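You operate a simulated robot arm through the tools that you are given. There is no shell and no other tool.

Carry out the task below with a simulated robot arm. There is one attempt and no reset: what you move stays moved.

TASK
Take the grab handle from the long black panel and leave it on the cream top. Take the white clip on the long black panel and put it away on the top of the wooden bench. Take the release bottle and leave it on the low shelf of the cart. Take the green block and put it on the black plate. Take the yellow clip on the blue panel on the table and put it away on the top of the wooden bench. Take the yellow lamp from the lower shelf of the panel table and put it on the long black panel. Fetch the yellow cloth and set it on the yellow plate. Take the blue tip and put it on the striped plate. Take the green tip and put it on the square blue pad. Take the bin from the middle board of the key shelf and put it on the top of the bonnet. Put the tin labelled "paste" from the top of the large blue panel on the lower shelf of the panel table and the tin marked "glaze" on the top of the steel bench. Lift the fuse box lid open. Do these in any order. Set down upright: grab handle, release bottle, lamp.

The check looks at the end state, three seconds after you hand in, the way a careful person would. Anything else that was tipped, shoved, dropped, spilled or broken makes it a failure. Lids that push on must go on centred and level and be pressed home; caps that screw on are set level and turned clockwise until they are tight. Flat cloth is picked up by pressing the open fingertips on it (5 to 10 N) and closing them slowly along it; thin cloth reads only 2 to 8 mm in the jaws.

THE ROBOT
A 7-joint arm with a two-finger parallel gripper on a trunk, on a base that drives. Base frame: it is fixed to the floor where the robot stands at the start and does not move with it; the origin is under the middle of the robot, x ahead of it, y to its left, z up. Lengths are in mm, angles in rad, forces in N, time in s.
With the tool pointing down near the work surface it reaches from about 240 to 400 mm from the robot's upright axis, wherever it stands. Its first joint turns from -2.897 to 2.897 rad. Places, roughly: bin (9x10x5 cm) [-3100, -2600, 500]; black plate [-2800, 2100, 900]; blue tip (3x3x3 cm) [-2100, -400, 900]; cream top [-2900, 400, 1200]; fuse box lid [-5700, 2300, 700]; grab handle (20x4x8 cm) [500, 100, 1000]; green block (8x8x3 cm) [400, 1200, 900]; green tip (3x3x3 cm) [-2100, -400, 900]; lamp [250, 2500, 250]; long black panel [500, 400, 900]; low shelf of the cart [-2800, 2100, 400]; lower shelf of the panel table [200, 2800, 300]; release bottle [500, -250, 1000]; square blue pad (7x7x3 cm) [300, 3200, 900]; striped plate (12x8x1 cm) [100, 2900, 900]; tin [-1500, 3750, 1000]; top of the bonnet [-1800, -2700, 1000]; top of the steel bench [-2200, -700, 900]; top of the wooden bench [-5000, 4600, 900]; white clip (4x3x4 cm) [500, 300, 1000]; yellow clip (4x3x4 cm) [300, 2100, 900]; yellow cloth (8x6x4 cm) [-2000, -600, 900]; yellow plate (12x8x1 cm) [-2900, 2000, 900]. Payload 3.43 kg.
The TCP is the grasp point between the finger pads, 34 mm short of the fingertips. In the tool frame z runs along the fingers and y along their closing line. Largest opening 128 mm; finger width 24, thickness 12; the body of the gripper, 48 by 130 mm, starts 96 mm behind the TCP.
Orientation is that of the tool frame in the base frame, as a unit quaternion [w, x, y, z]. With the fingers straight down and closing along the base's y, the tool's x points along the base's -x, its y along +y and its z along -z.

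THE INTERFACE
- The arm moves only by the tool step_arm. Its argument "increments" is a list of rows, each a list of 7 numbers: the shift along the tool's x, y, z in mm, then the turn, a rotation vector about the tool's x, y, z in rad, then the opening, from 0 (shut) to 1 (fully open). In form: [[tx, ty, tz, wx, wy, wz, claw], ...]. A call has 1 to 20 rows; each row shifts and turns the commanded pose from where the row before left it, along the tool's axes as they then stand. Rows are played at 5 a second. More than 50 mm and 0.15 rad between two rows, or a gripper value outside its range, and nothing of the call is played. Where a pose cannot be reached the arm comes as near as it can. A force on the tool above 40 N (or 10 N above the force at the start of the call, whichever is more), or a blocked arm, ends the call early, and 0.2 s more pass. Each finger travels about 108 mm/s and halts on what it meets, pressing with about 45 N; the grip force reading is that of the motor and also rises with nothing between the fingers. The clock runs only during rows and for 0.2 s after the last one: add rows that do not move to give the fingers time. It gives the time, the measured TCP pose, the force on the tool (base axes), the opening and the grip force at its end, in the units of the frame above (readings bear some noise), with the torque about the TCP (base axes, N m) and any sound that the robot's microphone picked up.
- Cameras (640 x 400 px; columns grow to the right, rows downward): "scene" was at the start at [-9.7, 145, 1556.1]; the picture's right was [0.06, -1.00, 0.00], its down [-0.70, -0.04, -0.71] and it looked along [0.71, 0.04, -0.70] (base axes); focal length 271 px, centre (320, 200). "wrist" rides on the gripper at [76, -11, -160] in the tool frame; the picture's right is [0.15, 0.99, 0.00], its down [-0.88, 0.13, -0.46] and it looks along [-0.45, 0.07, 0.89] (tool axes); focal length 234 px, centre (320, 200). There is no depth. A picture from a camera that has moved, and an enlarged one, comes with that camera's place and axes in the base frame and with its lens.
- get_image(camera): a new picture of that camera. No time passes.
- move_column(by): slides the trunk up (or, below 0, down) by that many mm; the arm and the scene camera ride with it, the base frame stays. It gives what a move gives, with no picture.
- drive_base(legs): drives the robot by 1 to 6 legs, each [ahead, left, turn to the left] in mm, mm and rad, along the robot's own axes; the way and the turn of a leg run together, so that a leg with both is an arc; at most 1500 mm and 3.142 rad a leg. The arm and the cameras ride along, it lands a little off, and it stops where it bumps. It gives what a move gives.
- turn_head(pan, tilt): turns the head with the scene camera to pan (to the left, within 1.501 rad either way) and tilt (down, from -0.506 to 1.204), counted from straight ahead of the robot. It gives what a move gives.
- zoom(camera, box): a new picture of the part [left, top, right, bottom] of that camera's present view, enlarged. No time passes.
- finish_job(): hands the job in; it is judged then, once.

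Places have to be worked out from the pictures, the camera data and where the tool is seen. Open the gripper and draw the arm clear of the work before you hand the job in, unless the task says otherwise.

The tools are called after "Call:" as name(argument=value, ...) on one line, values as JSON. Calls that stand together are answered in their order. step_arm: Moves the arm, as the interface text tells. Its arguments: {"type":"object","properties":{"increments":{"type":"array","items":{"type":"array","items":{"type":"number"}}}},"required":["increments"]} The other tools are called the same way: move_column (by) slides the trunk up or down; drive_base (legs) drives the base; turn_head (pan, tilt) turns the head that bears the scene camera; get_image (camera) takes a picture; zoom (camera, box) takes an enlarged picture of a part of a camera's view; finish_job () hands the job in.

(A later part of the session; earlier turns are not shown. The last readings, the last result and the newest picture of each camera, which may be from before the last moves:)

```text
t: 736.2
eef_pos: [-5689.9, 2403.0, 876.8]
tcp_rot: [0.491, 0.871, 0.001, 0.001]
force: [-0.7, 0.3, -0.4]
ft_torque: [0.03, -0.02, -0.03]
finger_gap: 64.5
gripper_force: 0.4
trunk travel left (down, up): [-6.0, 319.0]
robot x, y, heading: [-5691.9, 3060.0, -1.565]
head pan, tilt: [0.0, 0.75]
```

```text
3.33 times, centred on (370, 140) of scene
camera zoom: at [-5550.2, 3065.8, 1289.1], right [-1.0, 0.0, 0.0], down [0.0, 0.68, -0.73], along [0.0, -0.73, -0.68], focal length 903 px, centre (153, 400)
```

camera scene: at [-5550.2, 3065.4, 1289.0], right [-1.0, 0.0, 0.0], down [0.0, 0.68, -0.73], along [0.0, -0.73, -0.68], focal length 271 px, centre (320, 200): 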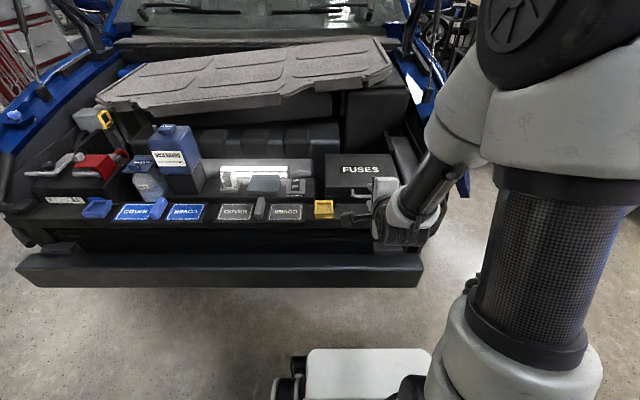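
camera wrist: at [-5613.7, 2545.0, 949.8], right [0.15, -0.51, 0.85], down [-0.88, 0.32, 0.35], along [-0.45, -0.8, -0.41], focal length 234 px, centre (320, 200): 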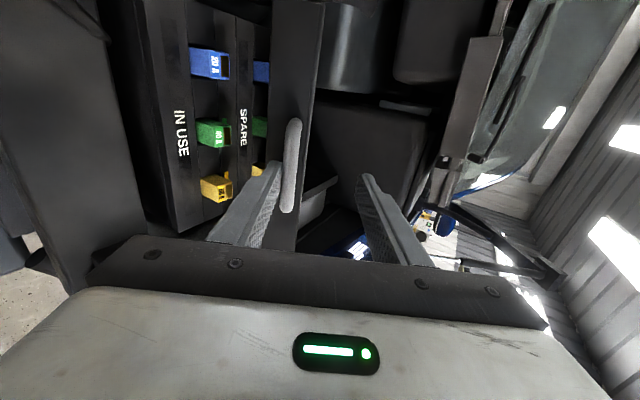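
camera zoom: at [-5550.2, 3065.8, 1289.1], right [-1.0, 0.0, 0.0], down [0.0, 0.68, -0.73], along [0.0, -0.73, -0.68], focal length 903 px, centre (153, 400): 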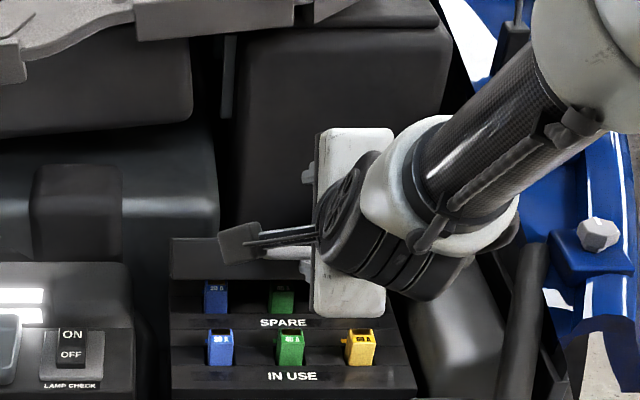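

Lid about 30° open and following well. Continuing to about 45–60°.

Call:
step_arm(increments=[[0, 11, 0.8, 0, 0, 0, 0.5], [0, 11, 0.8, 0, 0, 0, 0.5], [0, 11, 0.8, 0, 0, 0, 0.5], [0, 11, 0.8, 0, 0, 0, 0.5], [0, 11, 0.8, 0, 0, 0, 0.5], [0, 11, 0.8, 0, 0, 0, 0.5], [0, 0, 0, 0, 0, 0, 0.5]])

Call:
get_image(camera="wrist")

Call:
zoom(camera="scene", box=[300, 60, 440, 200])

```text
t: 737.8
eef_pos: [-5689.0, 2364.6, 933.2]
tcp_rot: [0.491, 0.871, 0.001, 0.0]
force: [0.2, -0.3, 0.2]
ft_torque: [0.0, 0.0, -0.02]
finger_gap: 63.9
gripper_force: 0.0
trunk travel left (down, up): [-6.0, 319.0]
robot x, y, heading: [-5694.5, 3059.7, -1.571]
head pan, tilt: [0.0, 0.75]
```

```text
taken
camera wrist: at [-5613.1, 2506.5, 1005.7], right [0.15, -0.51, 0.85], down [-0.88, 0.32, 0.35], along [-0.45, -0.8, -0.4], focal length 234 px, centre (320, 200)
```

wrist: 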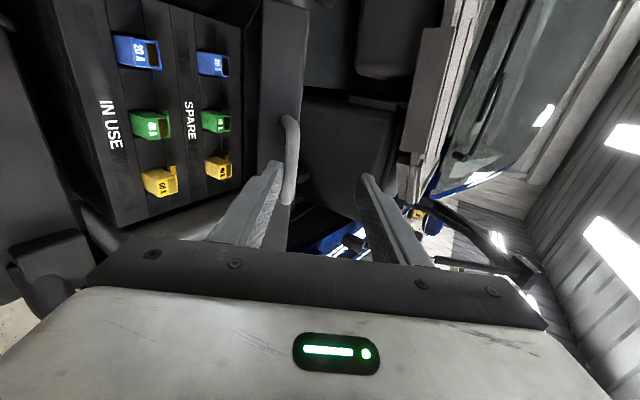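

```text
2.86 times, centred on (370, 130) of scene
camera zoom: at [-5550.2, 3065.8, 1289.1], right [-1.0, 0.0, 0.0], down [0.0, 0.68, -0.73], along [0.0, -0.73, -0.68], focal length 774 px, centre (177, 400)
```

zoom: 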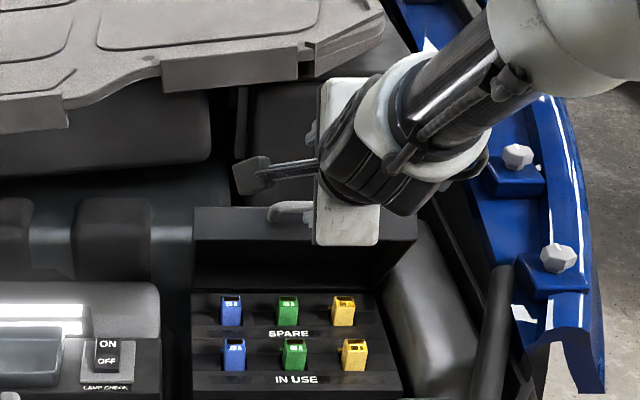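

Going well. Continuing the arc toward 60–75°.

Call:
step_arm(increments=[[0, 11.6, 4.5, 0, 0, 0, 0.5], [0, 11.6, 4.5, 0, 0, 0, 0.5], [0, 11.6, 4.5, 0, 0, 0, 0.5], [0, 11.6, 4.5, 0, 0, 0, 0.5], [0, 11.6, 4.5, 0, 0, 0, 0.5], [0, 0, 0, 0, 0, 0, 0.5]])

Call:
get_image(camera="wrist")

Call:
zoom(camera="scene", box=[300, 40, 440, 180])

```text
t: 739.2
eef_pos: [-5688.5, 2314.0, 971.3]
tcp_rot: [0.49, 0.871, 0.001, 0.0]
force: [0.8, 0.8, 0.2]
ft_torque: [0.03, -0.05, 0.03]
finger_gap: 63.8
gripper_force: 0.1
trunk travel left (down, up): [-6.0, 319.0]
robot x, y, heading: [-5690.1, 3057.9, -1.57]
head pan, tilt: [0.0, 0.75]
```

```text
taken
camera wrist: at [-5613.0, 2455.9, 1044.2], right [0.15, -0.51, 0.85], down [-0.88, 0.32, 0.35], along [-0.45, -0.8, -0.41], focal length 234 px, centre (320, 200)
```

wrist: 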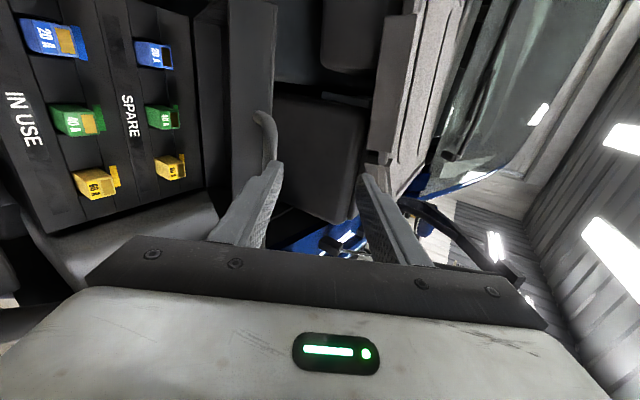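

```text
2.86 times, centred on (370, 110) of scene
camera zoom: at [-5550.2, 3065.9, 1289.1], right [-1.0, 0.0, 0.0], down [0.0, 0.68, -0.73], along [0.0, -0.73, -0.68], focal length 774 px, centre (177, 457)
```

zoom: 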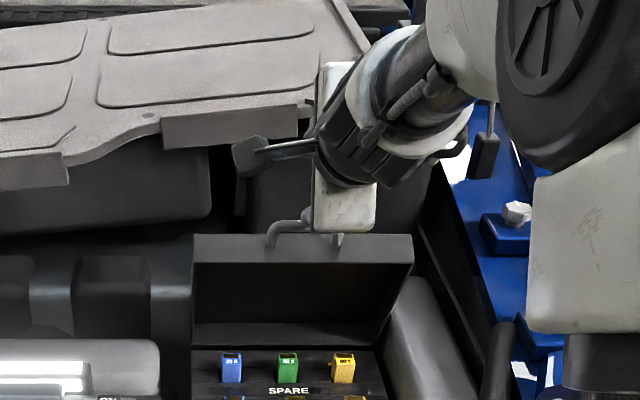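

The lid is about 70–75° up. Retreating 15 mm along the axis to see whether it holds by itself.

Call:
step_arm(increments=[[0, 0, -6, 0, 0, 0, 0.5], [0, 0, -6, 0, 0, 0, 0.5], [0, 0, 0, 0, 0, 0, 0.5], [0, 0, 0, 0, 0, 0, 0.5]])

Call:
zoom(camera="scene", box=[300, 40, 440, 180])

Call:
zoom(camera="wrist", box=[180, 60, 420, 260])

```text
t: 740.2
eef_pos: [-5688.3, 2324.9, 976.5]
tcp_rot: [0.49, 0.872, 0.001, 0.001]
force: [0.1, 0.3, 0.2]
ft_torque: [-0.01, 0.0, 0.0]
finger_gap: 63.7
gripper_force: 0.0
trunk travel left (down, up): [-6.0, 319.0]
robot x, y, heading: [-5688.2, 3059.1, -1.567]
head pan, tilt: [0.0, 0.75]
```

```text
2.86 times, centred on (370, 110) of scene
camera zoom: at [-5550.2, 3065.8, 1289.1], right [-1.0, 0.0, 0.0], down [0.0, 0.68, -0.73], along [0.0, -0.73, -0.68], focal length 774 px, centre (177, 457)
```

zoom: 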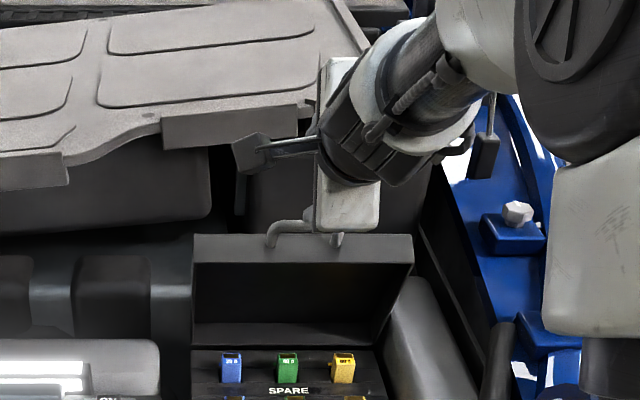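

```text
2.00 times, centred on (300, 160) of wrist
camera zoom: at [-5612.7, 2467.6, 1050.7], right [0.15, -0.51, 0.85], down [-0.88, 0.32, 0.35], along [-0.45, -0.8, -0.41], focal length 468 px, centre (360, 280)
```

zoom: 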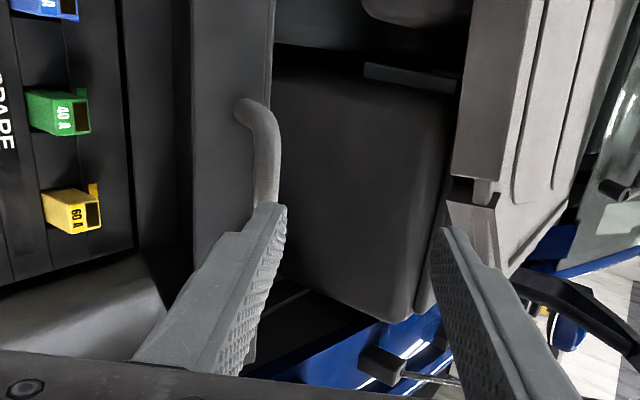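

The lid holds by itself at roughly 57°. To open it fully I'll back off the handle, close the fingers, and push the lid's inner face further back.

Call:
step_arm(increments=[[0, 0, -14, 0, 0, 0, 0.4], [0, 0, -16, 0, 0, 0, 0.2], [0, -20, 18, 0, 0, 0, 0.1], [0, -20, 18, 0, 0, 0, 0], [0, -20, 18, 0, 0, 0, 0], [0, -20, 18, 0, 0, 0, 0], [0, 0, 0, 0, 0, 0, 0]])

Call:
get_image(camera="wrist")

Call:
zoom(camera="scene", box=[300, 60, 440, 200])

```text
t: 741.5
eef_pos: [-5690.3, 2328.7, 929.4]
tcp_rot: [0.506, 0.863, 0.0, -0.002]
force: [0.3, 4.2, 14.4]
ft_torque: [-0.4, -0.18, 0.06]
finger_gap: 0.1
gripper_force: 32.7
trunk travel left (down, up): [-6.0, 319.0]
robot x, y, heading: [-5683.3, 3057.9, -1.568]
head pan, tilt: [0.0, 0.75]
stopped in row 6: the force on the tool passed its limit at 53 N (the readings are from after the stop); the commanded pose is now the measured one
```

```text
taken
camera wrist: at [-5613.8, 2474.1, 997.4], right [0.15, -0.48, 0.86], down [-0.88, 0.34, 0.34], along [-0.45, -0.81, -0.37], focal length 234 px, centre (320, 200)
```

wrist: 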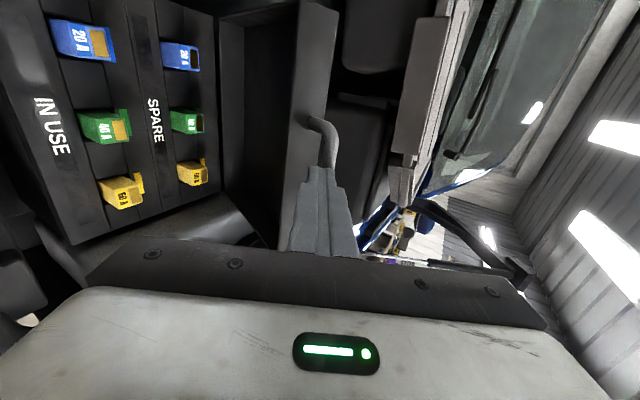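

```text
2.86 times, centred on (370, 130) of scene
camera zoom: at [-5550.1, 3067.8, 1289.2], right [-1.0, 0.0, 0.0], down [0.0, 0.68, -0.73], along [0.0, -0.73, -0.68], focal length 774 px, centre (177, 400)
```

zoom: 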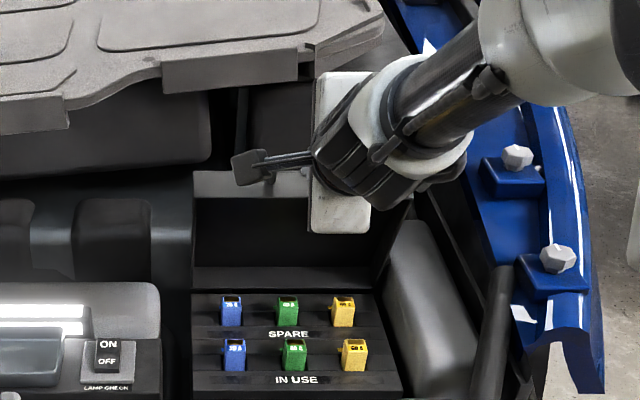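

The closed fingertips came down on the handle bar. Backing straight off and looking again.

Call:
step_arm(increments=[[0, 0, -15, 0, 0, 0, 0], [0, 0, -20, 0, 0, 0, 0], [0, 0, -20, 0, 0, 0, 0], [0, 0, 0, 0, 0, 0, 0]])

Call:
get_image(camera="wrist")

Call:
zoom(camera="scene", box=[300, 60, 440, 200])

```text
t: 742.5
eef_pos: [-5691.3, 2376.6, 954.0]
tcp_rot: [0.503, 0.864, 0.0, -0.003]
force: [0.5, 0.3, -0.4]
ft_torque: [0.04, 0.0, -0.01]
finger_gap: 0.0
gripper_force: 33.5
trunk travel left (down, up): [-6.0, 319.0]
robot x, y, heading: [-5687.5, 3061.0, -1.565]
head pan, tilt: [0.0, 0.75]
```

```text
taken
camera wrist: at [-5616.0, 2520.3, 1022.1], right [0.15, -0.49, 0.86], down [-0.88, 0.33, 0.34], along [-0.45, -0.81, -0.38], focal length 234 px, centre (320, 200)
```

wrist: 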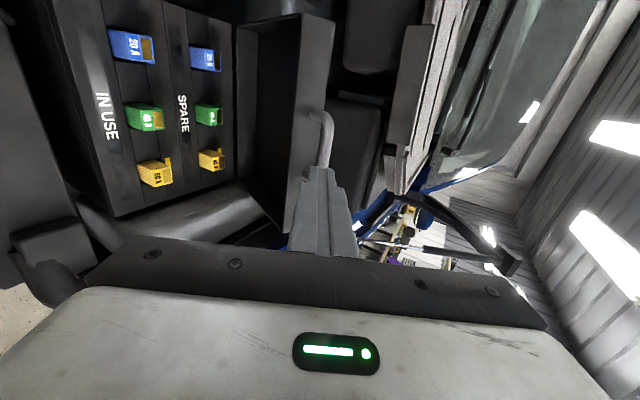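

```text
2.86 times, centred on (370, 130) of scene
camera zoom: at [-5550.2, 3066.0, 1289.0], right [-1.0, 0.0, 0.0], down [0.0, 0.68, -0.73], along [0.0, -0.73, -0.68], focal length 774 px, centre (177, 400)
```

zoom: 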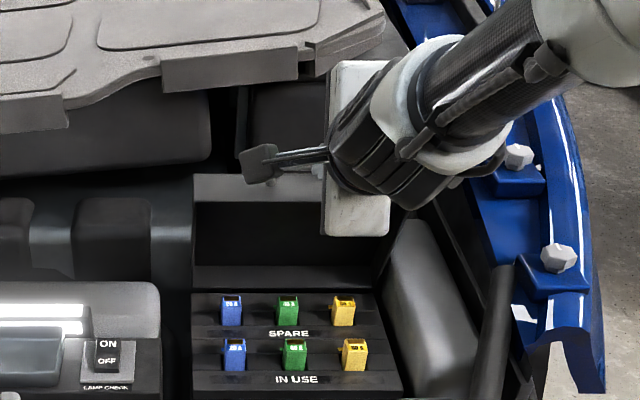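

The lid is stationary and free. Now lowering well in front of it, then moving ahead to meet its inner face.

Call:
step_arm(increments=[[0, -23, 13, 0, 0, 0, 0], [0, -23, 13.5, 0, 0, 0, 0], [0, -23, 13.5, 0, 0, 0, 0], [0, -23, 13.5, 0, 0, 0, 0], [0, 12, 20, 0, 0, 0, 0], [0, 0, 0, 0, 0, 0, 0]])

Call:
get_image(camera="wrist")

Call:
zoom(camera="scene", box=[300, 60, 440, 200])

```text
t: 743.9
eef_pos: [-5691.9, 2354.6, 845.8]
tcp_rot: [0.502, 0.865, 0.0, -0.001]
force: [0.1, 0.3, 0.6]
ft_torque: [-0.01, 0.02, 0.0]
finger_gap: 0.0
gripper_force: 33.1
trunk travel left (down, up): [-6.0, 319.0]
robot x, y, heading: [-5690.1, 3057.8, -1.569]
head pan, tilt: [0.0, 0.75]
```

```text
taken
camera wrist: at [-5615.7, 2497.7, 915.1], right [0.15, -0.49, 0.86], down [-0.88, 0.33, 0.34], along [-0.45, -0.81, -0.38], focal length 234 px, centre (320, 200)
```

wrist: 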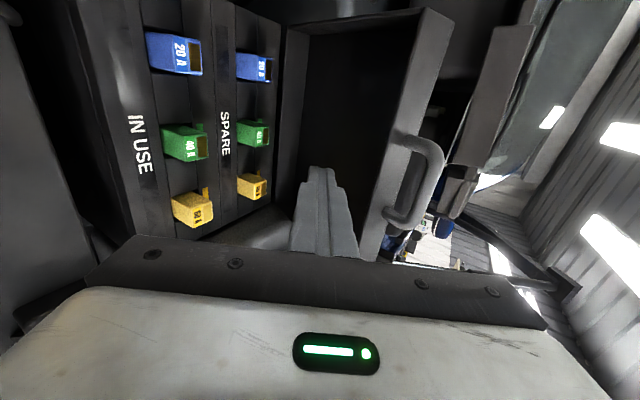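

```text
2.86 times, centred on (370, 130) of scene
camera zoom: at [-5550.2, 3066.0, 1289.0], right [-1.0, 0.0, 0.0], down [0.0, 0.68, -0.73], along [0.0, -0.73, -0.68], focal length 774 px, centre (177, 400)
```

zoom: 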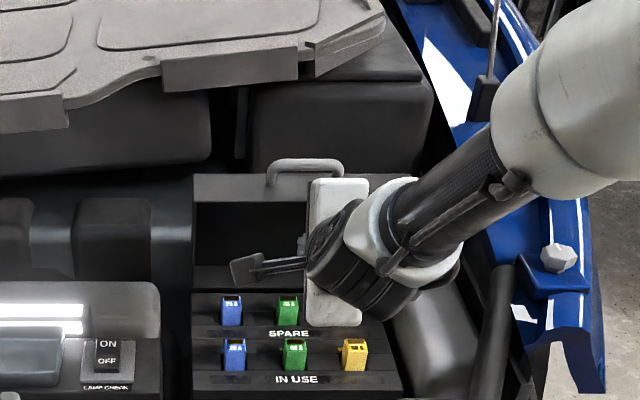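

Clear view: the lid's inner side faces the closed fingertips. Pushing straight ahead into it in small steps.

Call:
step_arm(increments=[[0, 10, 17.3, 0, 0, 0, 0], [0, 10, 17.3, 0, 0, 0, 0], [0, 10, 17.3, 0, 0, 0, 0], [0, 10, 17.3, 0, 0, 0, 0], [0, 0, 0, 0, 0, 0, 0]])

Call:
zoom(camera="scene", box=[300, 60, 440, 200])

```text
t: 745.1
eef_pos: [-5689.7, 2273.3, 845.7]
tcp_rot: [0.502, 0.865, 0.001, -0.001]
force: [0.6, -0.2, 0.8]
ft_torque: [0.03, 0.0, 0.0]
finger_gap: 0.0
gripper_force: 33.1
trunk travel left (down, up): [-6.0, 319.0]
robot x, y, heading: [-5685.5, 3061.9, -1.565]
head pan, tilt: [0.0, 0.75]
```

```text
2.86 times, centred on (370, 130) of scene
camera zoom: at [-5550.1, 3066.0, 1289.1], right [-1.0, 0.0, 0.0], down [0.0, 0.68, -0.73], along [0.0, -0.73, -0.68], focal length 774 px, centre (177, 400)
```

zoom: 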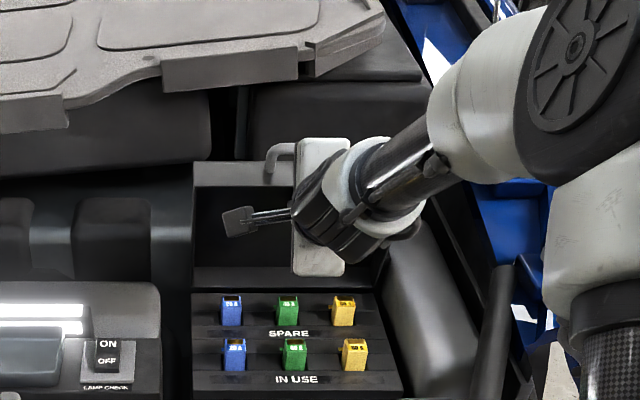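

The lid starts to move further back. Continuing the push.

Call:
step_arm(increments=[[0, 11, 14.5, 0, 0, 0, 0], [0, 11, 14.5, 0, 0, 0, 0], [0, 11, 14.5, 0, 0, 0, 0], [0, 0, 0, 0, 0, 0, 0]])

Call:
zoom(camera="scene", box=[300, 40, 440, 180])

Call:
get_image(camera="wrist")

```text
t: 746.1
eef_pos: [-5691.1, 2217.2, 852.9]
tcp_rot: [0.502, 0.865, 0.0, -0.002]
force: [-0.4, -0.4, 0.1]
ft_torque: [-0.02, 0.0, 0.02]
finger_gap: 0.1
gripper_force: 32.7
trunk travel left (down, up): [-6.0, 319.0]
robot x, y, heading: [-5689.0, 3058.2, -1.572]
head pan, tilt: [0.0, 0.75]
```

```text
2.86 times, centred on (370, 110) of scene
camera zoom: at [-5550.2, 3066.0, 1289.1], right [-1.0, 0.0, 0.0], down [0.0, 0.68, -0.73], along [0.0, -0.73, -0.68], focal length 774 px, centre (177, 457)
```

zoom: 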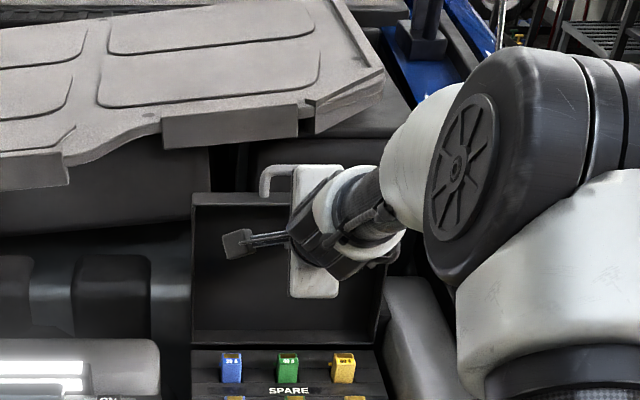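

```text
taken
camera wrist: at [-5614.5, 2361.9, 921.3], right [0.15, -0.49, 0.86], down [-0.88, 0.33, 0.34], along [-0.45, -0.81, -0.38], focal length 234 px, centre (320, 200)
```

wrist: 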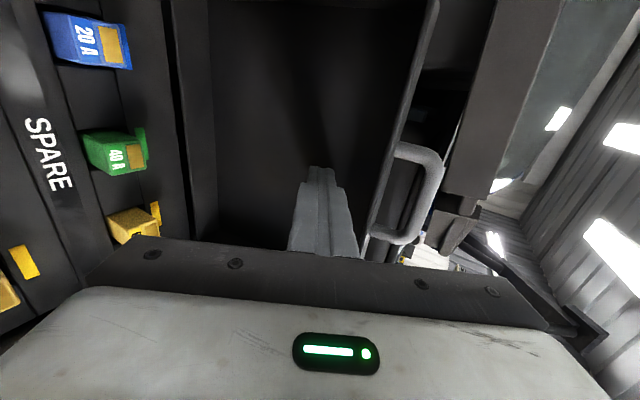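

About 76° now and still in reach. Pushing on past vertical.

Call:
step_arm(increments=[[0, 9, 15.5, 0, 0, 0, 0], [0, 9, 15.5, 0, 0, 0, 0], [0, 0, 0, 0, 0, 0, 0]])

Call:
zoom(camera="scene", box=[300, 40, 440, 180])

```text
t: 746.6
eef_pos: [-5691.7, 2202.7, 852.3]
tcp_rot: [0.5, 0.866, 0.001, 0.001]
force: [-0.5, 31.5, 11.5]
ft_torque: [-0.12, 0.0, -0.04]
finger_gap: 0.0
gripper_force: 33.0
trunk travel left (down, up): [-6.0, 319.0]
robot x, y, heading: [-5688.1, 3057.1, -1.569]
head pan, tilt: [0.0, 0.75]
stopped in row 2: the force on the tool passed its limit at 66 N (the readings are from after the stop); the commanded pose is now the measured one
```

```text
2.86 times, centred on (370, 110) of scene
camera zoom: at [-5550.2, 3069.8, 1289.3], right [-1.0, 0.0, 0.0], down [0.0, 0.68, -0.73], along [0.0, -0.73, -0.68], focal length 774 px, centre (177, 457)
```

zoom: 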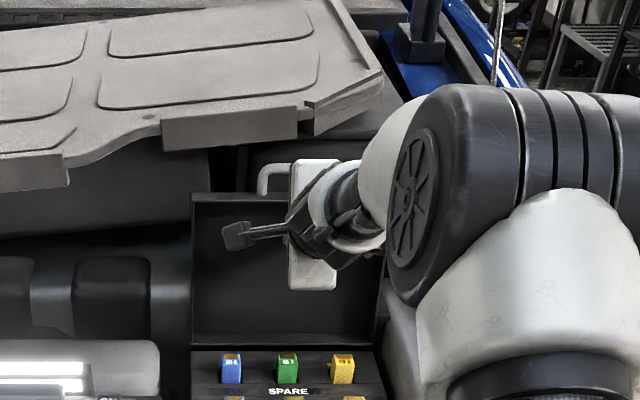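

A firm stop: the lid is fully open. Withdrawing along the axis and checking that it stays up.

Call:
step_arm(increments=[[0, -3, -15, 0, 0, 0, 0], [0, -3, -25, 0, 0, 0, 0], [0, 0, -35, 0, 0, 0, 0], [0, 0, -40, 0, 0, 0, 0], [0, 0, -40, 0, 0, 0, 0], [0, 0, -40, 0, 0, 0, 0.2], [0, 0, -40, 0, 0, 0, 0.5], [0, 0, 0, 0, 0, 0, 0.5]])

Call:
get_image(camera="scene")

Call:
zoom(camera="scene", box=[300, 40, 440, 180])

```text
t: 748.4
eef_pos: [-5692.5, 2406.1, 957.7]
tcp_rot: [0.498, 0.867, 0.001, -0.001]
force: [0.9, 0.3, 0.7]
ft_torque: [0.01, 0.0, 0.0]
finger_gap: 64.0
gripper_force: 0.0
trunk travel left (down, up): [-6.0, 319.0]
robot x, y, heading: [-5688.5, 3056.8, -1.566]
head pan, tilt: [0.0, 0.75]
```

```text
taken
camera scene: at [-5550.1, 3066.2, 1289.0], right [-1.0, 0.0, 0.0], down [0.0, 0.68, -0.73], along [0.0, -0.73, -0.68], focal length 271 px, centre (320, 200)
```

scene: 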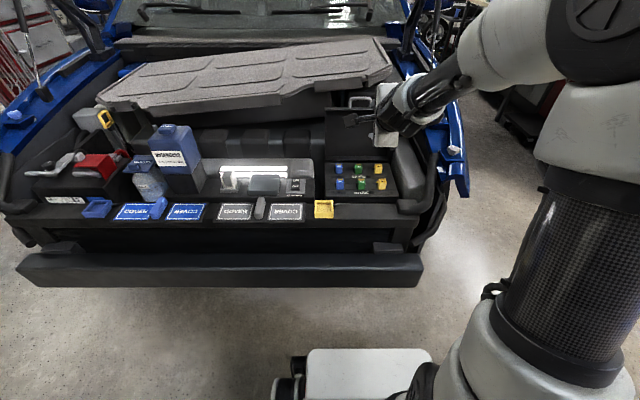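

```text
2.86 times, centred on (370, 110) of scene
camera zoom: at [-5550.1, 3066.2, 1289.0], right [-1.0, 0.0, 0.0], down [0.0, 0.68, -0.73], along [0.0, -0.73, -0.68], focal length 774 px, centre (177, 457)
```

zoom: 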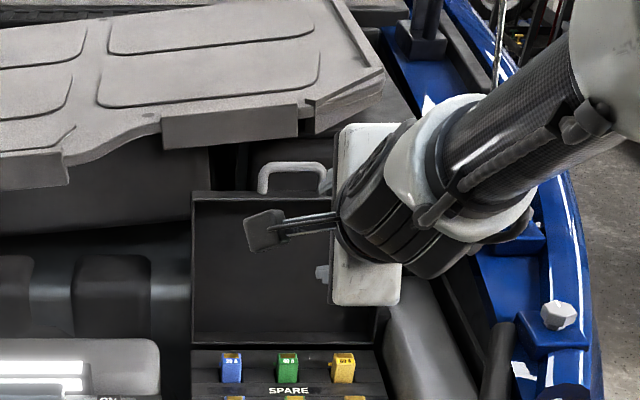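

The lid stays fully open. Next: the bin. Backing off, bringing the tool vertical, and driving the long way to the key shelf.

Call:
drive_base(legs=[[-400, 0, 0]])

Call:
move_column(by=230)

Call:
step_arm(increments=[[0, 0, -20, 0.131, 0, 0, 0.5], [0, 0, -20, 0.131, 0, 0, 0.5], [0, 0, -10, 0.131, 0, 0, 0.5], [0, 0, 0, 0.131, 0, 0, 0.5], [0, 0, 0, 0.131, 0, 0, 0.5], [0, 0, 0, 0.131, 0, 0, 0.5], [0, 0, 0, 0.131, 0, 0, 0.5], [0, 0, 0, 0.131, 0, 0, 0.5], [0, -30, 0, 0, 0, 0, 0.5], [0, -30, 0, 0, 0, 0, 0.5], [0, -30, 0, 0, 0, 0, 0.5], [0, 0, 0, 0, 0, 0, 0.5]])

Call:
drive_base(legs=[[0, 0, 1.566], [1450, -300, 0], [1450, -310, 0]])

```text
t: 750.9
eef_pos: [-5690.4, 2811.6, 957.9]
tcp_rot: [0.497, 0.867, 0.003, 0.001]
force: [0.2, 1.3, 0.2]
ft_torque: [0.0, 0.03, 0.01]
finger_gap: 64.1
gripper_force: 0.0
trunk travel left (down, up): [-6.0, 319.0]
robot x, y, heading: [-5690.1, 3465.0, -1.559]
head pan, tilt: [0.0, 0.75]
```

```text
t: 753.3
eef_pos: [-5689.2, 2812.0, 1187.4]
tcp_rot: [0.498, 0.867, 0.004, 0.002]
force: [-1.2, 0.1, -0.1]
ft_torque: [0.03, 0.0, -0.03]
finger_gap: 64.1
gripper_force: 0.1
trunk travel left (down, up): [-236.0, 89.0]
robot x, y, heading: [-5694.8, 3464.9, -1.559]
head pan, tilt: [0.0, 0.75]
```

```text
t: 755.9
eef_pos: [-5689.6, 2928.8, 1196.9]
tcp_rot: [0.023, 1.0, 0.009, 0.002]
force: [-0.2, -0.5, 0.6]
ft_torque: [-0.01, 0.0, -0.01]
finger_gap: 64.0
gripper_force: 0.0
out of reach, approached as far as the arm can: row 1, 2
trunk travel left (down, up): [-236.0, 89.0]
robot x, y, heading: [-5690.6, 3464.8, -1.559]
head pan, tilt: [0.0, 0.75]
```

```text
t: 773.9
eef_pos: [-2297.3, 2916.3, 1197.0]
tcp_rot: [0.014, 0.695, 0.719, 0.017]
force: [-0.2, 0.7, 0.7]
ft_torque: [0.01, -0.02, 0.03]
finger_gap: 63.9
gripper_force: 0.1
trunk travel left (down, up): [-236.0, 89.0]
robot x, y, heading: [-2834.7, 2904.3, 0.03]
head pan, tilt: [0.0, 0.75]
```

Continuing east, then south down the aisle.

Call:
drive_base(legs=[[0, 0, -0.03], [1400, -40, 0], [0, 0, -1.571], [1450, 0, 0], [1450, 0, 0], [1350, 0, 0]])

Call:
turn_head(pan=-0.4, tilt=0.5)

Call:
get_image(camera="scene")

Call:
turn_head(pan=0.2, tilt=0.5)

Call:
get_image(camera="scene")

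```text
t: 804.8
eef_pos: [-1390.2, -1891.4, 1197.1]
tcp_rot: [0.022, 1.0, 0.001, 0.002]
force: [0.8, -1.6, -0.2]
ft_torque: [0.0, 0.01, 0.01]
finger_gap: 64.0
gripper_force: 0.0
trunk travel left (down, up): [-236.0, 89.0]
robot x, y, heading: [-1381.8, -1354.8, -1.578]
head pan, tilt: [0.0, 0.75]
```

```text
t: 805.7
eef_pos: [-1390.2, -1891.3, 1197.1]
tcp_rot: [0.023, 1.0, 0.001, 0.002]
force: [-0.6, 0.0, -0.4]
ft_torque: [0.02, 0.01, -0.02]
finger_gap: 63.8
gripper_force: 0.0
trunk travel left (down, up): [-236.0, 89.0]
robot x, y, heading: [-1380.9, -1356.1, -1.581]
head pan, tilt: [-0.4, 0.499]
```

```text
taken
camera scene: at [-1279.1, -1350.0, 1541.0], right [-0.92, 0.39, 0.0], down [0.19, 0.44, -0.88], along [-0.35, -0.81, -0.48], focal length 271 px, centre (320, 200)
```

scene: 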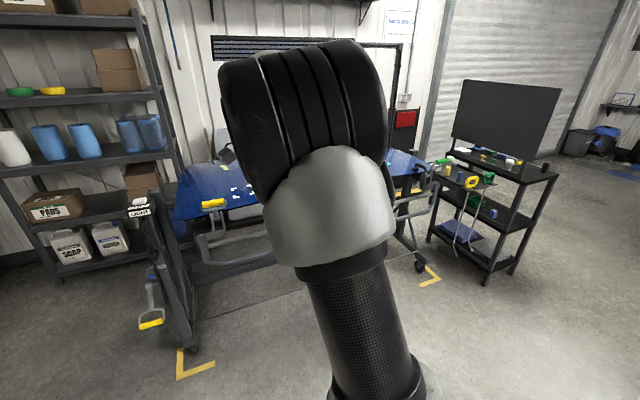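

```text
t: 806.7
eef_pos: [-1390.2, -1890.2, 1197.1]
tcp_rot: [0.022, 1.0, 0.001, 0.003]
force: [-0.2, -0.9, -1.2]
ft_torque: [-0.04, 0.05, 0.0]
finger_gap: 64.2
gripper_force: 0.1
trunk travel left (down, up): [-236.0, 89.0]
robot x, y, heading: [-1380.5, -1353.7, -1.581]
head pan, tilt: [0.201, 0.499]
```

```text
taken
camera scene: at [-1225.8, -1355.6, 1541.0], right [-0.98, -0.19, 0.0], down [-0.09, 0.47, -0.88], along [0.17, -0.86, -0.48], focal length 271 px, centre (320, 200)
```

scene: 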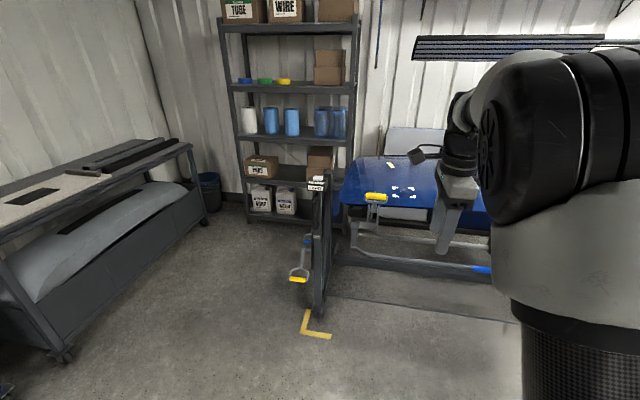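

The key shelf stands at x −3380…−3010, y −2835…−2235; I'll approach it from its +y side, moving along y≈−1650.

Call:
drive_base(legs=[[270, 0, 0.01], [0, -900, 0], [0, -900, 0]])

Call:
turn_head(pan=0.0, tilt=0.7)

Call:
get_image(camera="scene")

Call:
get_image(camera="wrist")

```text
t: 825.8
eef_pos: [-3194.4, -2130.5, 1196.4]
tcp_rot: [0.023, 1.0, -0.014, 0.001]
force: [-0.4, 0.0, 0.3]
ft_torque: [0.0, 0.02, 0.02]
finger_gap: 63.8
gripper_force: 0.1
trunk travel left (down, up): [-236.0, 89.0]
robot x, y, heading: [-3174.3, -1597.1, -1.606]
head pan, tilt: [0.201, 0.499]
```

```text
t: 826.5
eef_pos: [-3195.2, -2130.4, 1197.7]
tcp_rot: [0.023, 1.0, -0.014, 0.002]
force: [0.3, -0.8, 0.0]
ft_torque: [-0.06, -0.01, 0.03]
finger_gap: 64.1
gripper_force: 0.1
trunk travel left (down, up): [-236.0, 89.0]
robot x, y, heading: [-3172.2, -1596.8, -1.605]
head pan, tilt: [0.0, 0.7]
```

```text
taken
camera scene: at [-3033.2, -1595.8, 1523.3], right [-1.0, 0.03, 0.0], down [0.02, 0.64, -0.77], along [-0.03, -0.76, -0.64], focal length 271 px, centre (320, 200)
```

scene: 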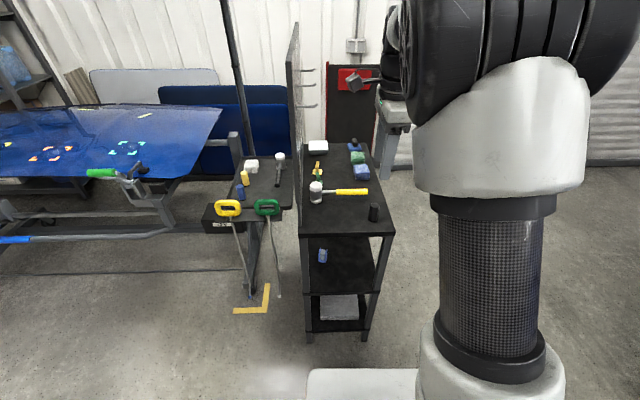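

```text
taken
camera wrist: at [-3119.2, -2114.8, 1356.0], right [0.12, -0.99, 0.05], down [-0.88, -0.09, 0.46], along [-0.45, -0.09, -0.89], focal length 234 px, centre (320, 200)
```

wrist: 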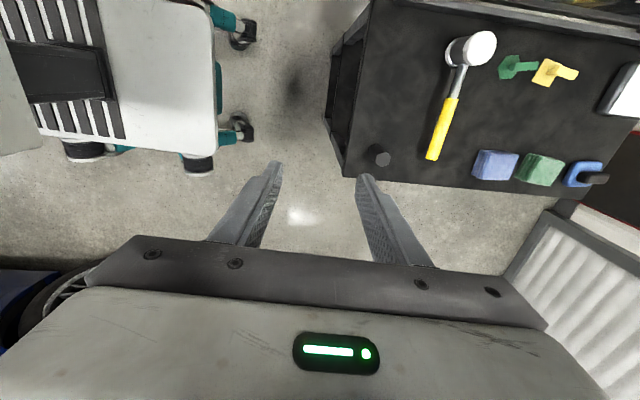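

Zooming to find the bin on the middle board.

Call:
zoom(camera="scene", box=[280, 130, 420, 350])

Call:
turn_head(pan=0.1, tilt=0.4)

Call:
move_column(by=-230)

Call:
get_image(camera="scene")

```text
1.82 times, centred on (350, 240) of scene
camera zoom: at [-3033.2, -1595.8, 1523.3], right [-1.0, 0.03, 0.0], down [0.02, 0.64, -0.77], along [-0.03, -0.76, -0.64], focal length 492 px, centre (266, 127)
```

zoom: 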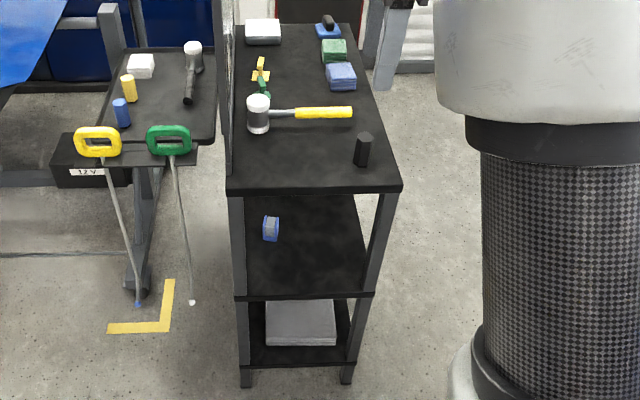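

```text
t: 827.3
eef_pos: [-3195.1, -2130.8, 1195.7]
tcp_rot: [0.022, 1.0, -0.014, 0.002]
force: [-0.1, 0.7, 0.0]
ft_torque: [0.06, 0.0, -0.01]
finger_gap: 64.1
gripper_force: 0.1
trunk travel left (down, up): [-236.0, 89.0]
robot x, y, heading: [-3172.0, -1597.9, -1.601]
head pan, tilt: [0.099, 0.4]
```

```text
t: 829.7
eef_pos: [-3194.6, -2131.3, 966.4]
tcp_rot: [0.022, 1.0, -0.015, 0.002]
force: [0.4, 0.3, -1.2]
ft_torque: [0.01, -0.03, -0.01]
finger_gap: 64.3
gripper_force: 0.0
trunk travel left (down, up): [-6.0, 319.0]
robot x, y, heading: [-3172.5, -1599.1, -1.605]
head pan, tilt: [0.099, 0.4]
```

```text
taken
camera scene: at [-3024.3, -1603.3, 1320.2], right [-1.0, -0.06, 0.0], down [-0.03, 0.39, -0.92], along [0.06, -0.92, -0.39], focal length 271 px, centre (320, 200)
```

scene: 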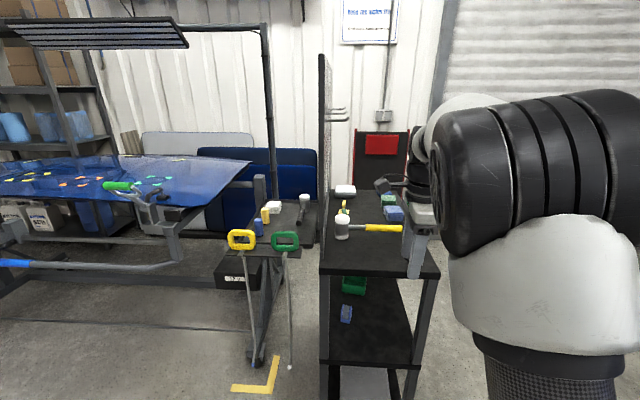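

The green bin is at about (−3108, −2555) on the middle board. The −x side of the shelf is open, so I'll go round and face +x there.

Call:
move_column(by=230)

Call:
drive_base(legs=[[0, 0, 0.03], [0, -620, 0], [960, 0, 0]])

Call:
drive_base(legs=[[0, 0, 1.571]])

Call:
turn_head(pan=0.0, tilt=0.6)

Call:
get_image(camera="scene")

```text
t: 832.1
eef_pos: [-3195.7, -2130.9, 1196.5]
tcp_rot: [0.023, 1.0, -0.014, 0.002]
force: [-0.2, 0.0, -0.3]
ft_torque: [-0.03, -0.02, -0.01]
finger_gap: 63.9
gripper_force: 0.1
trunk travel left (down, up): [-236.0, 89.0]
robot x, y, heading: [-3171.7, -1592.3, -1.606]
head pan, tilt: [0.099, 0.4]
```

```text
t: 843.6
eef_pos: [-3790.3, -3080.8, 1195.6]
tcp_rot: [0.022, 1.0, 0.006, 0.002]
force: [0.7, 0.2, 0.0]
ft_torque: [0.0, 0.04, 0.01]
finger_gap: 64.3
gripper_force: 0.0
trunk travel left (down, up): [-236.0, 89.0]
robot x, y, heading: [-3790.5, -2546.0, -1.566]
head pan, tilt: [0.099, 0.4]
```

```text
t: 847.8
eef_pos: [-3253.5, -2561.9, 1196.4]
tcp_rot: [0.015, 0.712, 0.702, 0.018]
force: [0.1, -0.5, 0.2]
ft_torque: [-0.02, 0.05, 0.01]
finger_gap: 63.9
gripper_force: 0.1
trunk travel left (down, up): [-236.0, 89.0]
robot x, y, heading: [-3789.3, -2543.2, -0.022]
head pan, tilt: [0.099, 0.4]
```

```text
t: 848.6
eef_pos: [-3253.5, -2562.6, 1197.2]
tcp_rot: [0.015, 0.712, 0.702, 0.018]
force: [-0.3, 0.8, 1.5]
ft_torque: [0.0, -0.03, -0.02]
finger_gap: 63.8
gripper_force: 0.2
trunk travel left (down, up): [-236.0, 89.0]
robot x, y, heading: [-3787.3, -2548.9, -0.02]
head pan, tilt: [0.0, 0.6]
```

```text
taken
camera scene: at [-3788.4, -2405.8, 1532.0], right [-0.02, -1.0, 0.0], down [-0.56, 0.01, -0.83], along [0.83, -0.02, -0.56], focal length 271 px, centre (320, 200)
```

scene: 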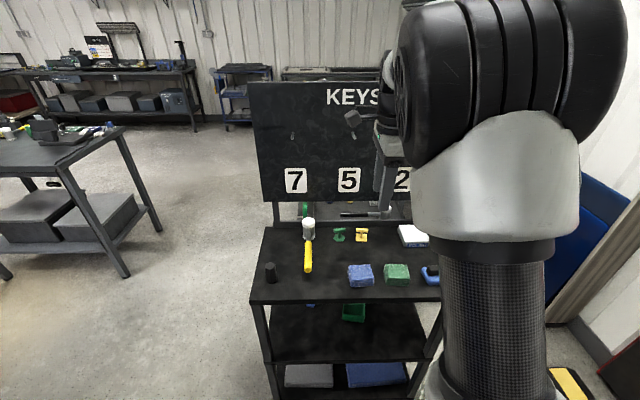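

The shelf's open side is in front of me. Backing off 170, turning the gripper for sideways closing and pitching it forward 45°.

Call:
drive_base(legs=[[-180, 0, 0.02]])

Call:
step_arm(increments=[[0, 0, 0, 0, 0, -0.15, 0.9], [0, 0, 0, 0, 0, -0.15, 0.9], [0, 0, 0, 0, 0, -0.15, 0.9], [0, 0, 0, 0, 0, -0.15, 0.9], [0, 0, 0, 0, 0, -0.15, 0.9], [0, 0, 0, 0, 0, -0.15, 0.9], [0, 0, 0, 0, 0, -0.15, 0.9], [0, 0, 0, 0, 0, -0.15, 0.9], [0, 0, 0, 0, 0, -0.15, 0.9], [0, 0, 0, 0, 0, -0.15, 0.9], [0, 0, 0, 0, 0, -0.071, 0.9], [0, 0, 0, 0, -0.1, 0, 0.9], [0, 0, 0, 0, -0.12, 0, 0.9], [0, 0, 0, 0, -0.12, 0, 0.9], [0, 0, 0, 0, -0.12, 0, 0.9], [0, 0, 0, 0, -0.12, 0, 0.9], [0, 0, 0, 0, -0.12, 0, 0.9], [0, 0, 0, 0, 0, 0, 0.9]])

Call:
move_column(by=-230)

Call:
get_image(camera="scene")

Call:
get_image(camera="wrist")

```text
t: 850.0
eef_pos: [-3428.9, -2546.6, 1197.4]
tcp_rot: [0.014, 0.704, 0.71, 0.017]
force: [-0.1, 1.1, -0.4]
ft_torque: [0.0, 0.0, 0.02]
finger_gap: 64.0
gripper_force: 0.0
trunk travel left (down, up): [-236.0, 89.0]
robot x, y, heading: [-3962.1, -2544.0, -0.0]
head pan, tilt: [0.0, 0.6]
```

```text
t: 853.9
eef_pos: [-3428.0, -2546.7, 1197.2]
tcp_rot: [0.365, -0.005, 0.931, 0.003]
force: [0.0, 1.2, 0.2]
ft_torque: [0.02, 0.02, 0.02]
finger_gap: 115.2
gripper_force: 0.1
trunk travel left (down, up): [-236.0, 89.0]
robot x, y, heading: [-3964.3, -2544.8, 0.003]
head pan, tilt: [0.0, 0.6]
```

```text
t: 856.3
eef_pos: [-3428.2, -2546.2, 965.8]
tcp_rot: [0.364, -0.003, 0.931, 0.002]
force: [0.5, -0.4, 0.2]
ft_torque: [0.0, 0.0, -0.01]
finger_gap: 115.1
gripper_force: 0.1
trunk travel left (down, up): [-6.0, 319.0]
robot x, y, heading: [-3962.0, -2540.9, 0.001]
head pan, tilt: [0.0, 0.6]
```

```text
taken
camera scene: at [-3967.0, -2404.3, 1302.0], right [0.0, -1.0, 0.0], down [-0.56, 0.0, -0.83], along [0.83, 0.0, -0.56], focal length 271 px, centre (320, 200)
```

scene: 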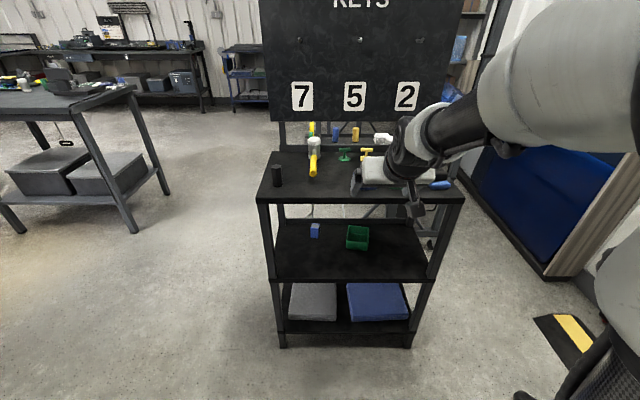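

```text
taken
camera wrist: at [-3592.5, -2560.4, 1032.0], right [-0.12, 0.99, -0.1], down [0.34, 0.13, 0.93], along [0.93, 0.08, -0.35], focal length 234 px, centre (320, 200)
```

wrist: 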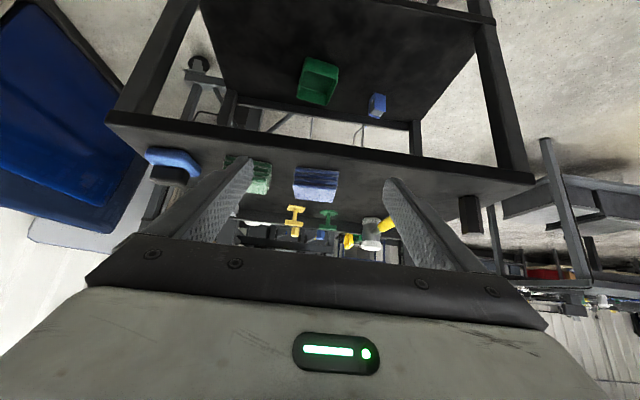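

The green bin is clearly visible and empty, around (−3112, −2560). Lowering the arm outside the shelf to about z=600.

Call:
step_arm(increments=[[20, 0, 22, 0, 0, 0, 1], [25, 0, 27.2, 0, 0, 0, 1], [25, 0, 27.2, 0, 0, 0, 1], [25, 0, 27.2, 0, 0, 0, 1], [25, 0, 27.2, 0, 0, 0, 1], [25, 0, 27.2, 0, 0, 0, 1], [25, 0, 27.2, 0, 0, 0, 1], [25, 0, 27.2, 0, 0, 0, 1], [25, 0, 27.2, 0, 0, 0, 1], [20, 0, 22, 0, 0, 0, 1], [0, 0, 0, 0, 0, 0, 1]])

Call:
step_arm(increments=[[-22, 0, 20, 0, 0, 0, 1], [-29, 0, 27, 0, 0, 0, 1], [-29, 0, 27, 0, 0, 0, 1], [-22, 0, 20, 0, 0, 0, 1], [0, 0, 0, 0, 0, 0, 1]])

Call:
get_image(camera="wrist")

Call:
get_image(camera="scene")

```text
t: 858.7
eef_pos: [-3429.7, -2544.5, 609.1]
tcp_rot: [0.365, -0.003, 0.931, 0.003]
force: [-0.2, -0.4, 0.2]
ft_torque: [0.0, 0.01, 0.0]
finger_gap: 127.9
gripper_force: 0.0
trunk travel left (down, up): [-6.0, 319.0]
robot x, y, heading: [-3966.2, -2542.2, 0.002]
head pan, tilt: [0.0, 0.6]
```

```text
t: 859.9
eef_pos: [-3287.6, -2542.5, 610.3]
tcp_rot: [0.364, -0.004, 0.931, 0.003]
force: [0.3, 0.5, -0.4]
ft_torque: [-0.01, 0.0, -0.02]
finger_gap: 127.9
gripper_force: 0.0
trunk travel left (down, up): [-6.0, 319.0]
robot x, y, heading: [-3962.3, -2543.6, -0.0]
head pan, tilt: [0.0, 0.6]
```

```text
taken
camera wrist: at [-3451.0, -2556.7, 676.9], right [-0.12, 0.99, -0.1], down [0.34, 0.13, 0.93], along [0.93, 0.08, -0.35], focal length 234 px, centre (320, 200)
```

wrist: 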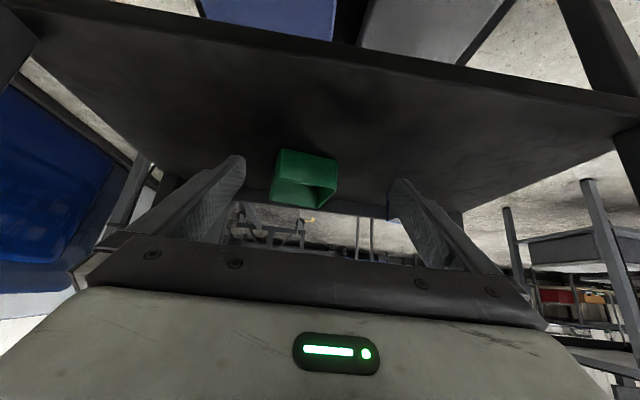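

```text
taken
camera scene: at [-3967.0, -2404.3, 1301.9], right [0.0, -1.0, 0.0], down [-0.56, 0.0, -0.83], along [0.83, 0.0, -0.56], focal length 271 px, centre (320, 200)
```

scene: 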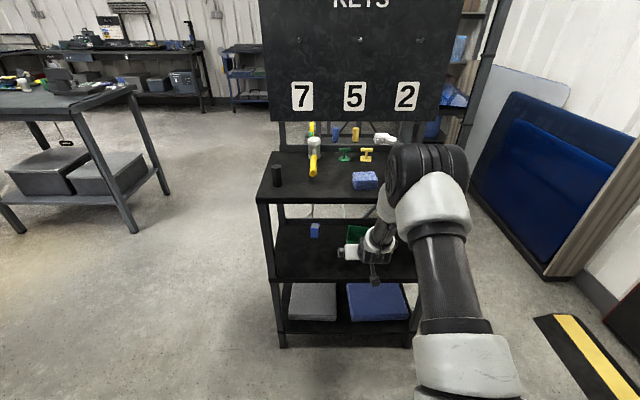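

The bin centre is about y=−2554. Adding a little more pitch for clearance under the top board, aligning sideways, then driving in.

Call:
step_arm(increments=[[0, -6, 0, 0, -0.06, 0, 1], [0, -5, 0, 0, -0.06, 0, 1], [0, 0, 0, 0, 0, 0, 1]])

Call:
drive_base(legs=[[100, 0, 0]])

Call:
get_image(camera="wrist")

Call:
zoom(camera="scene", box=[250, 120, 480, 300])

```text
t: 860.7
eef_pos: [-3287.7, -2555.6, 609.7]
tcp_rot: [0.419, -0.004, 0.908, 0.003]
force: [-0.9, 0.6, -1.1]
ft_torque: [0.02, 0.0, -0.02]
finger_gap: 128.1
gripper_force: 0.1
trunk travel left (down, up): [-6.0, 319.0]
robot x, y, heading: [-3963.9, -2546.2, -0.001]
head pan, tilt: [0.0, 0.6]
```

```text
t: 861.8
eef_pos: [-3188.3, -2554.4, 612.3]
tcp_rot: [0.419, -0.003, 0.908, 0.003]
force: [-0.1, -0.5, 0.0]
ft_torque: [-0.05, -0.01, -0.01]
finger_gap: 128.0
gripper_force: 0.1
trunk travel left (down, up): [-6.0, 319.0]
robot x, y, heading: [-3863.6, -2543.8, 0.006]
head pan, tilt: [0.0, 0.6]
```

```text
taken
camera wrist: at [-3358.4, -2568.6, 656.8], right [-0.1, 0.99, -0.11], down [0.22, 0.13, 0.97], along [0.97, 0.08, -0.23], focal length 234 px, centre (320, 200)
```

wrist: 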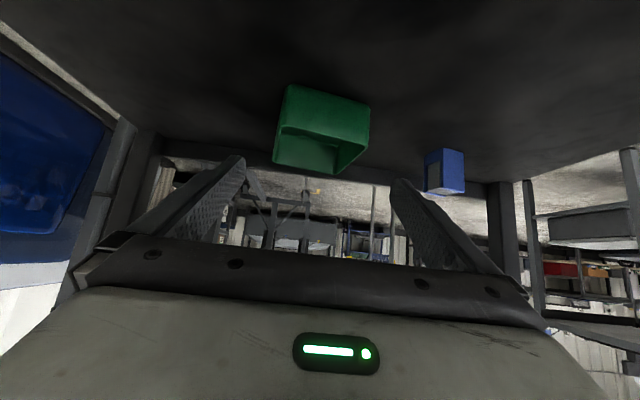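

```text
2.22 times, centred on (365, 210) of scene
camera zoom: at [-3867.2, -2404.0, 1301.9], right [0.0, -1.0, 0.0], down [-0.56, 0.0, -0.83], along [0.83, 0.0, -0.56], focal length 602 px, centre (220, 178)
```

zoom: 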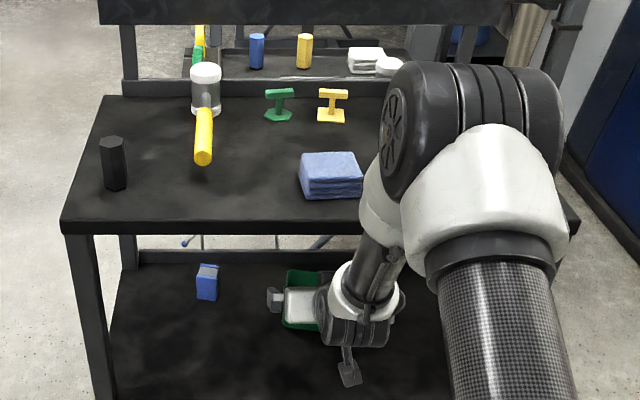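

Lowering to about z=541 first (fingers will straddle the bin), then the last ~62 mm inward.

Call:
step_arm(increments=[[18, 0, 15, 0, 0, 0, 1], [18, 0, 15, 0, 0, 0, 1], [18, 0, 15.5, 0, 0, 0, 1], [0, 0, 0, 0, 0, 0, 1]])

Call:
get_image(camera="wrist")

```text
t: 862.8
eef_pos: [-3188.9, -2554.1, 540.5]
tcp_rot: [0.421, -0.003, 0.907, 0.003]
force: [-0.7, 0.2, 0.9]
ft_torque: [-0.03, 0.03, -0.03]
finger_gap: 128.2
gripper_force: 0.1
trunk travel left (down, up): [-6.0, 319.0]
robot x, y, heading: [-3863.9, -2546.6, 0.006]
head pan, tilt: [0.0, 0.6]
```

```text
taken
camera wrist: at [-3359.4, -2567.6, 586.3], right [-0.1, 0.99, -0.11], down [0.22, 0.13, 0.97], along [0.97, 0.08, -0.23], focal length 234 px, centre (320, 200)
```

wrist: 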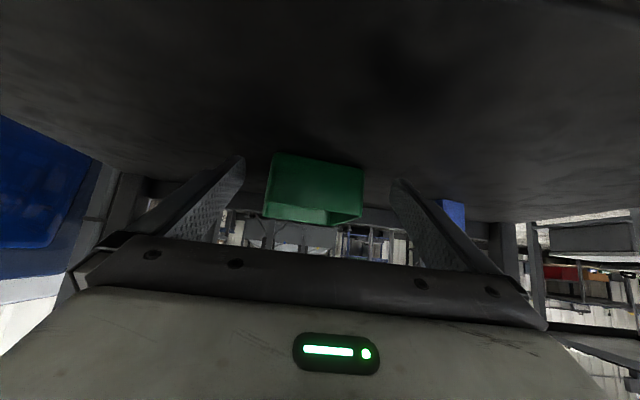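

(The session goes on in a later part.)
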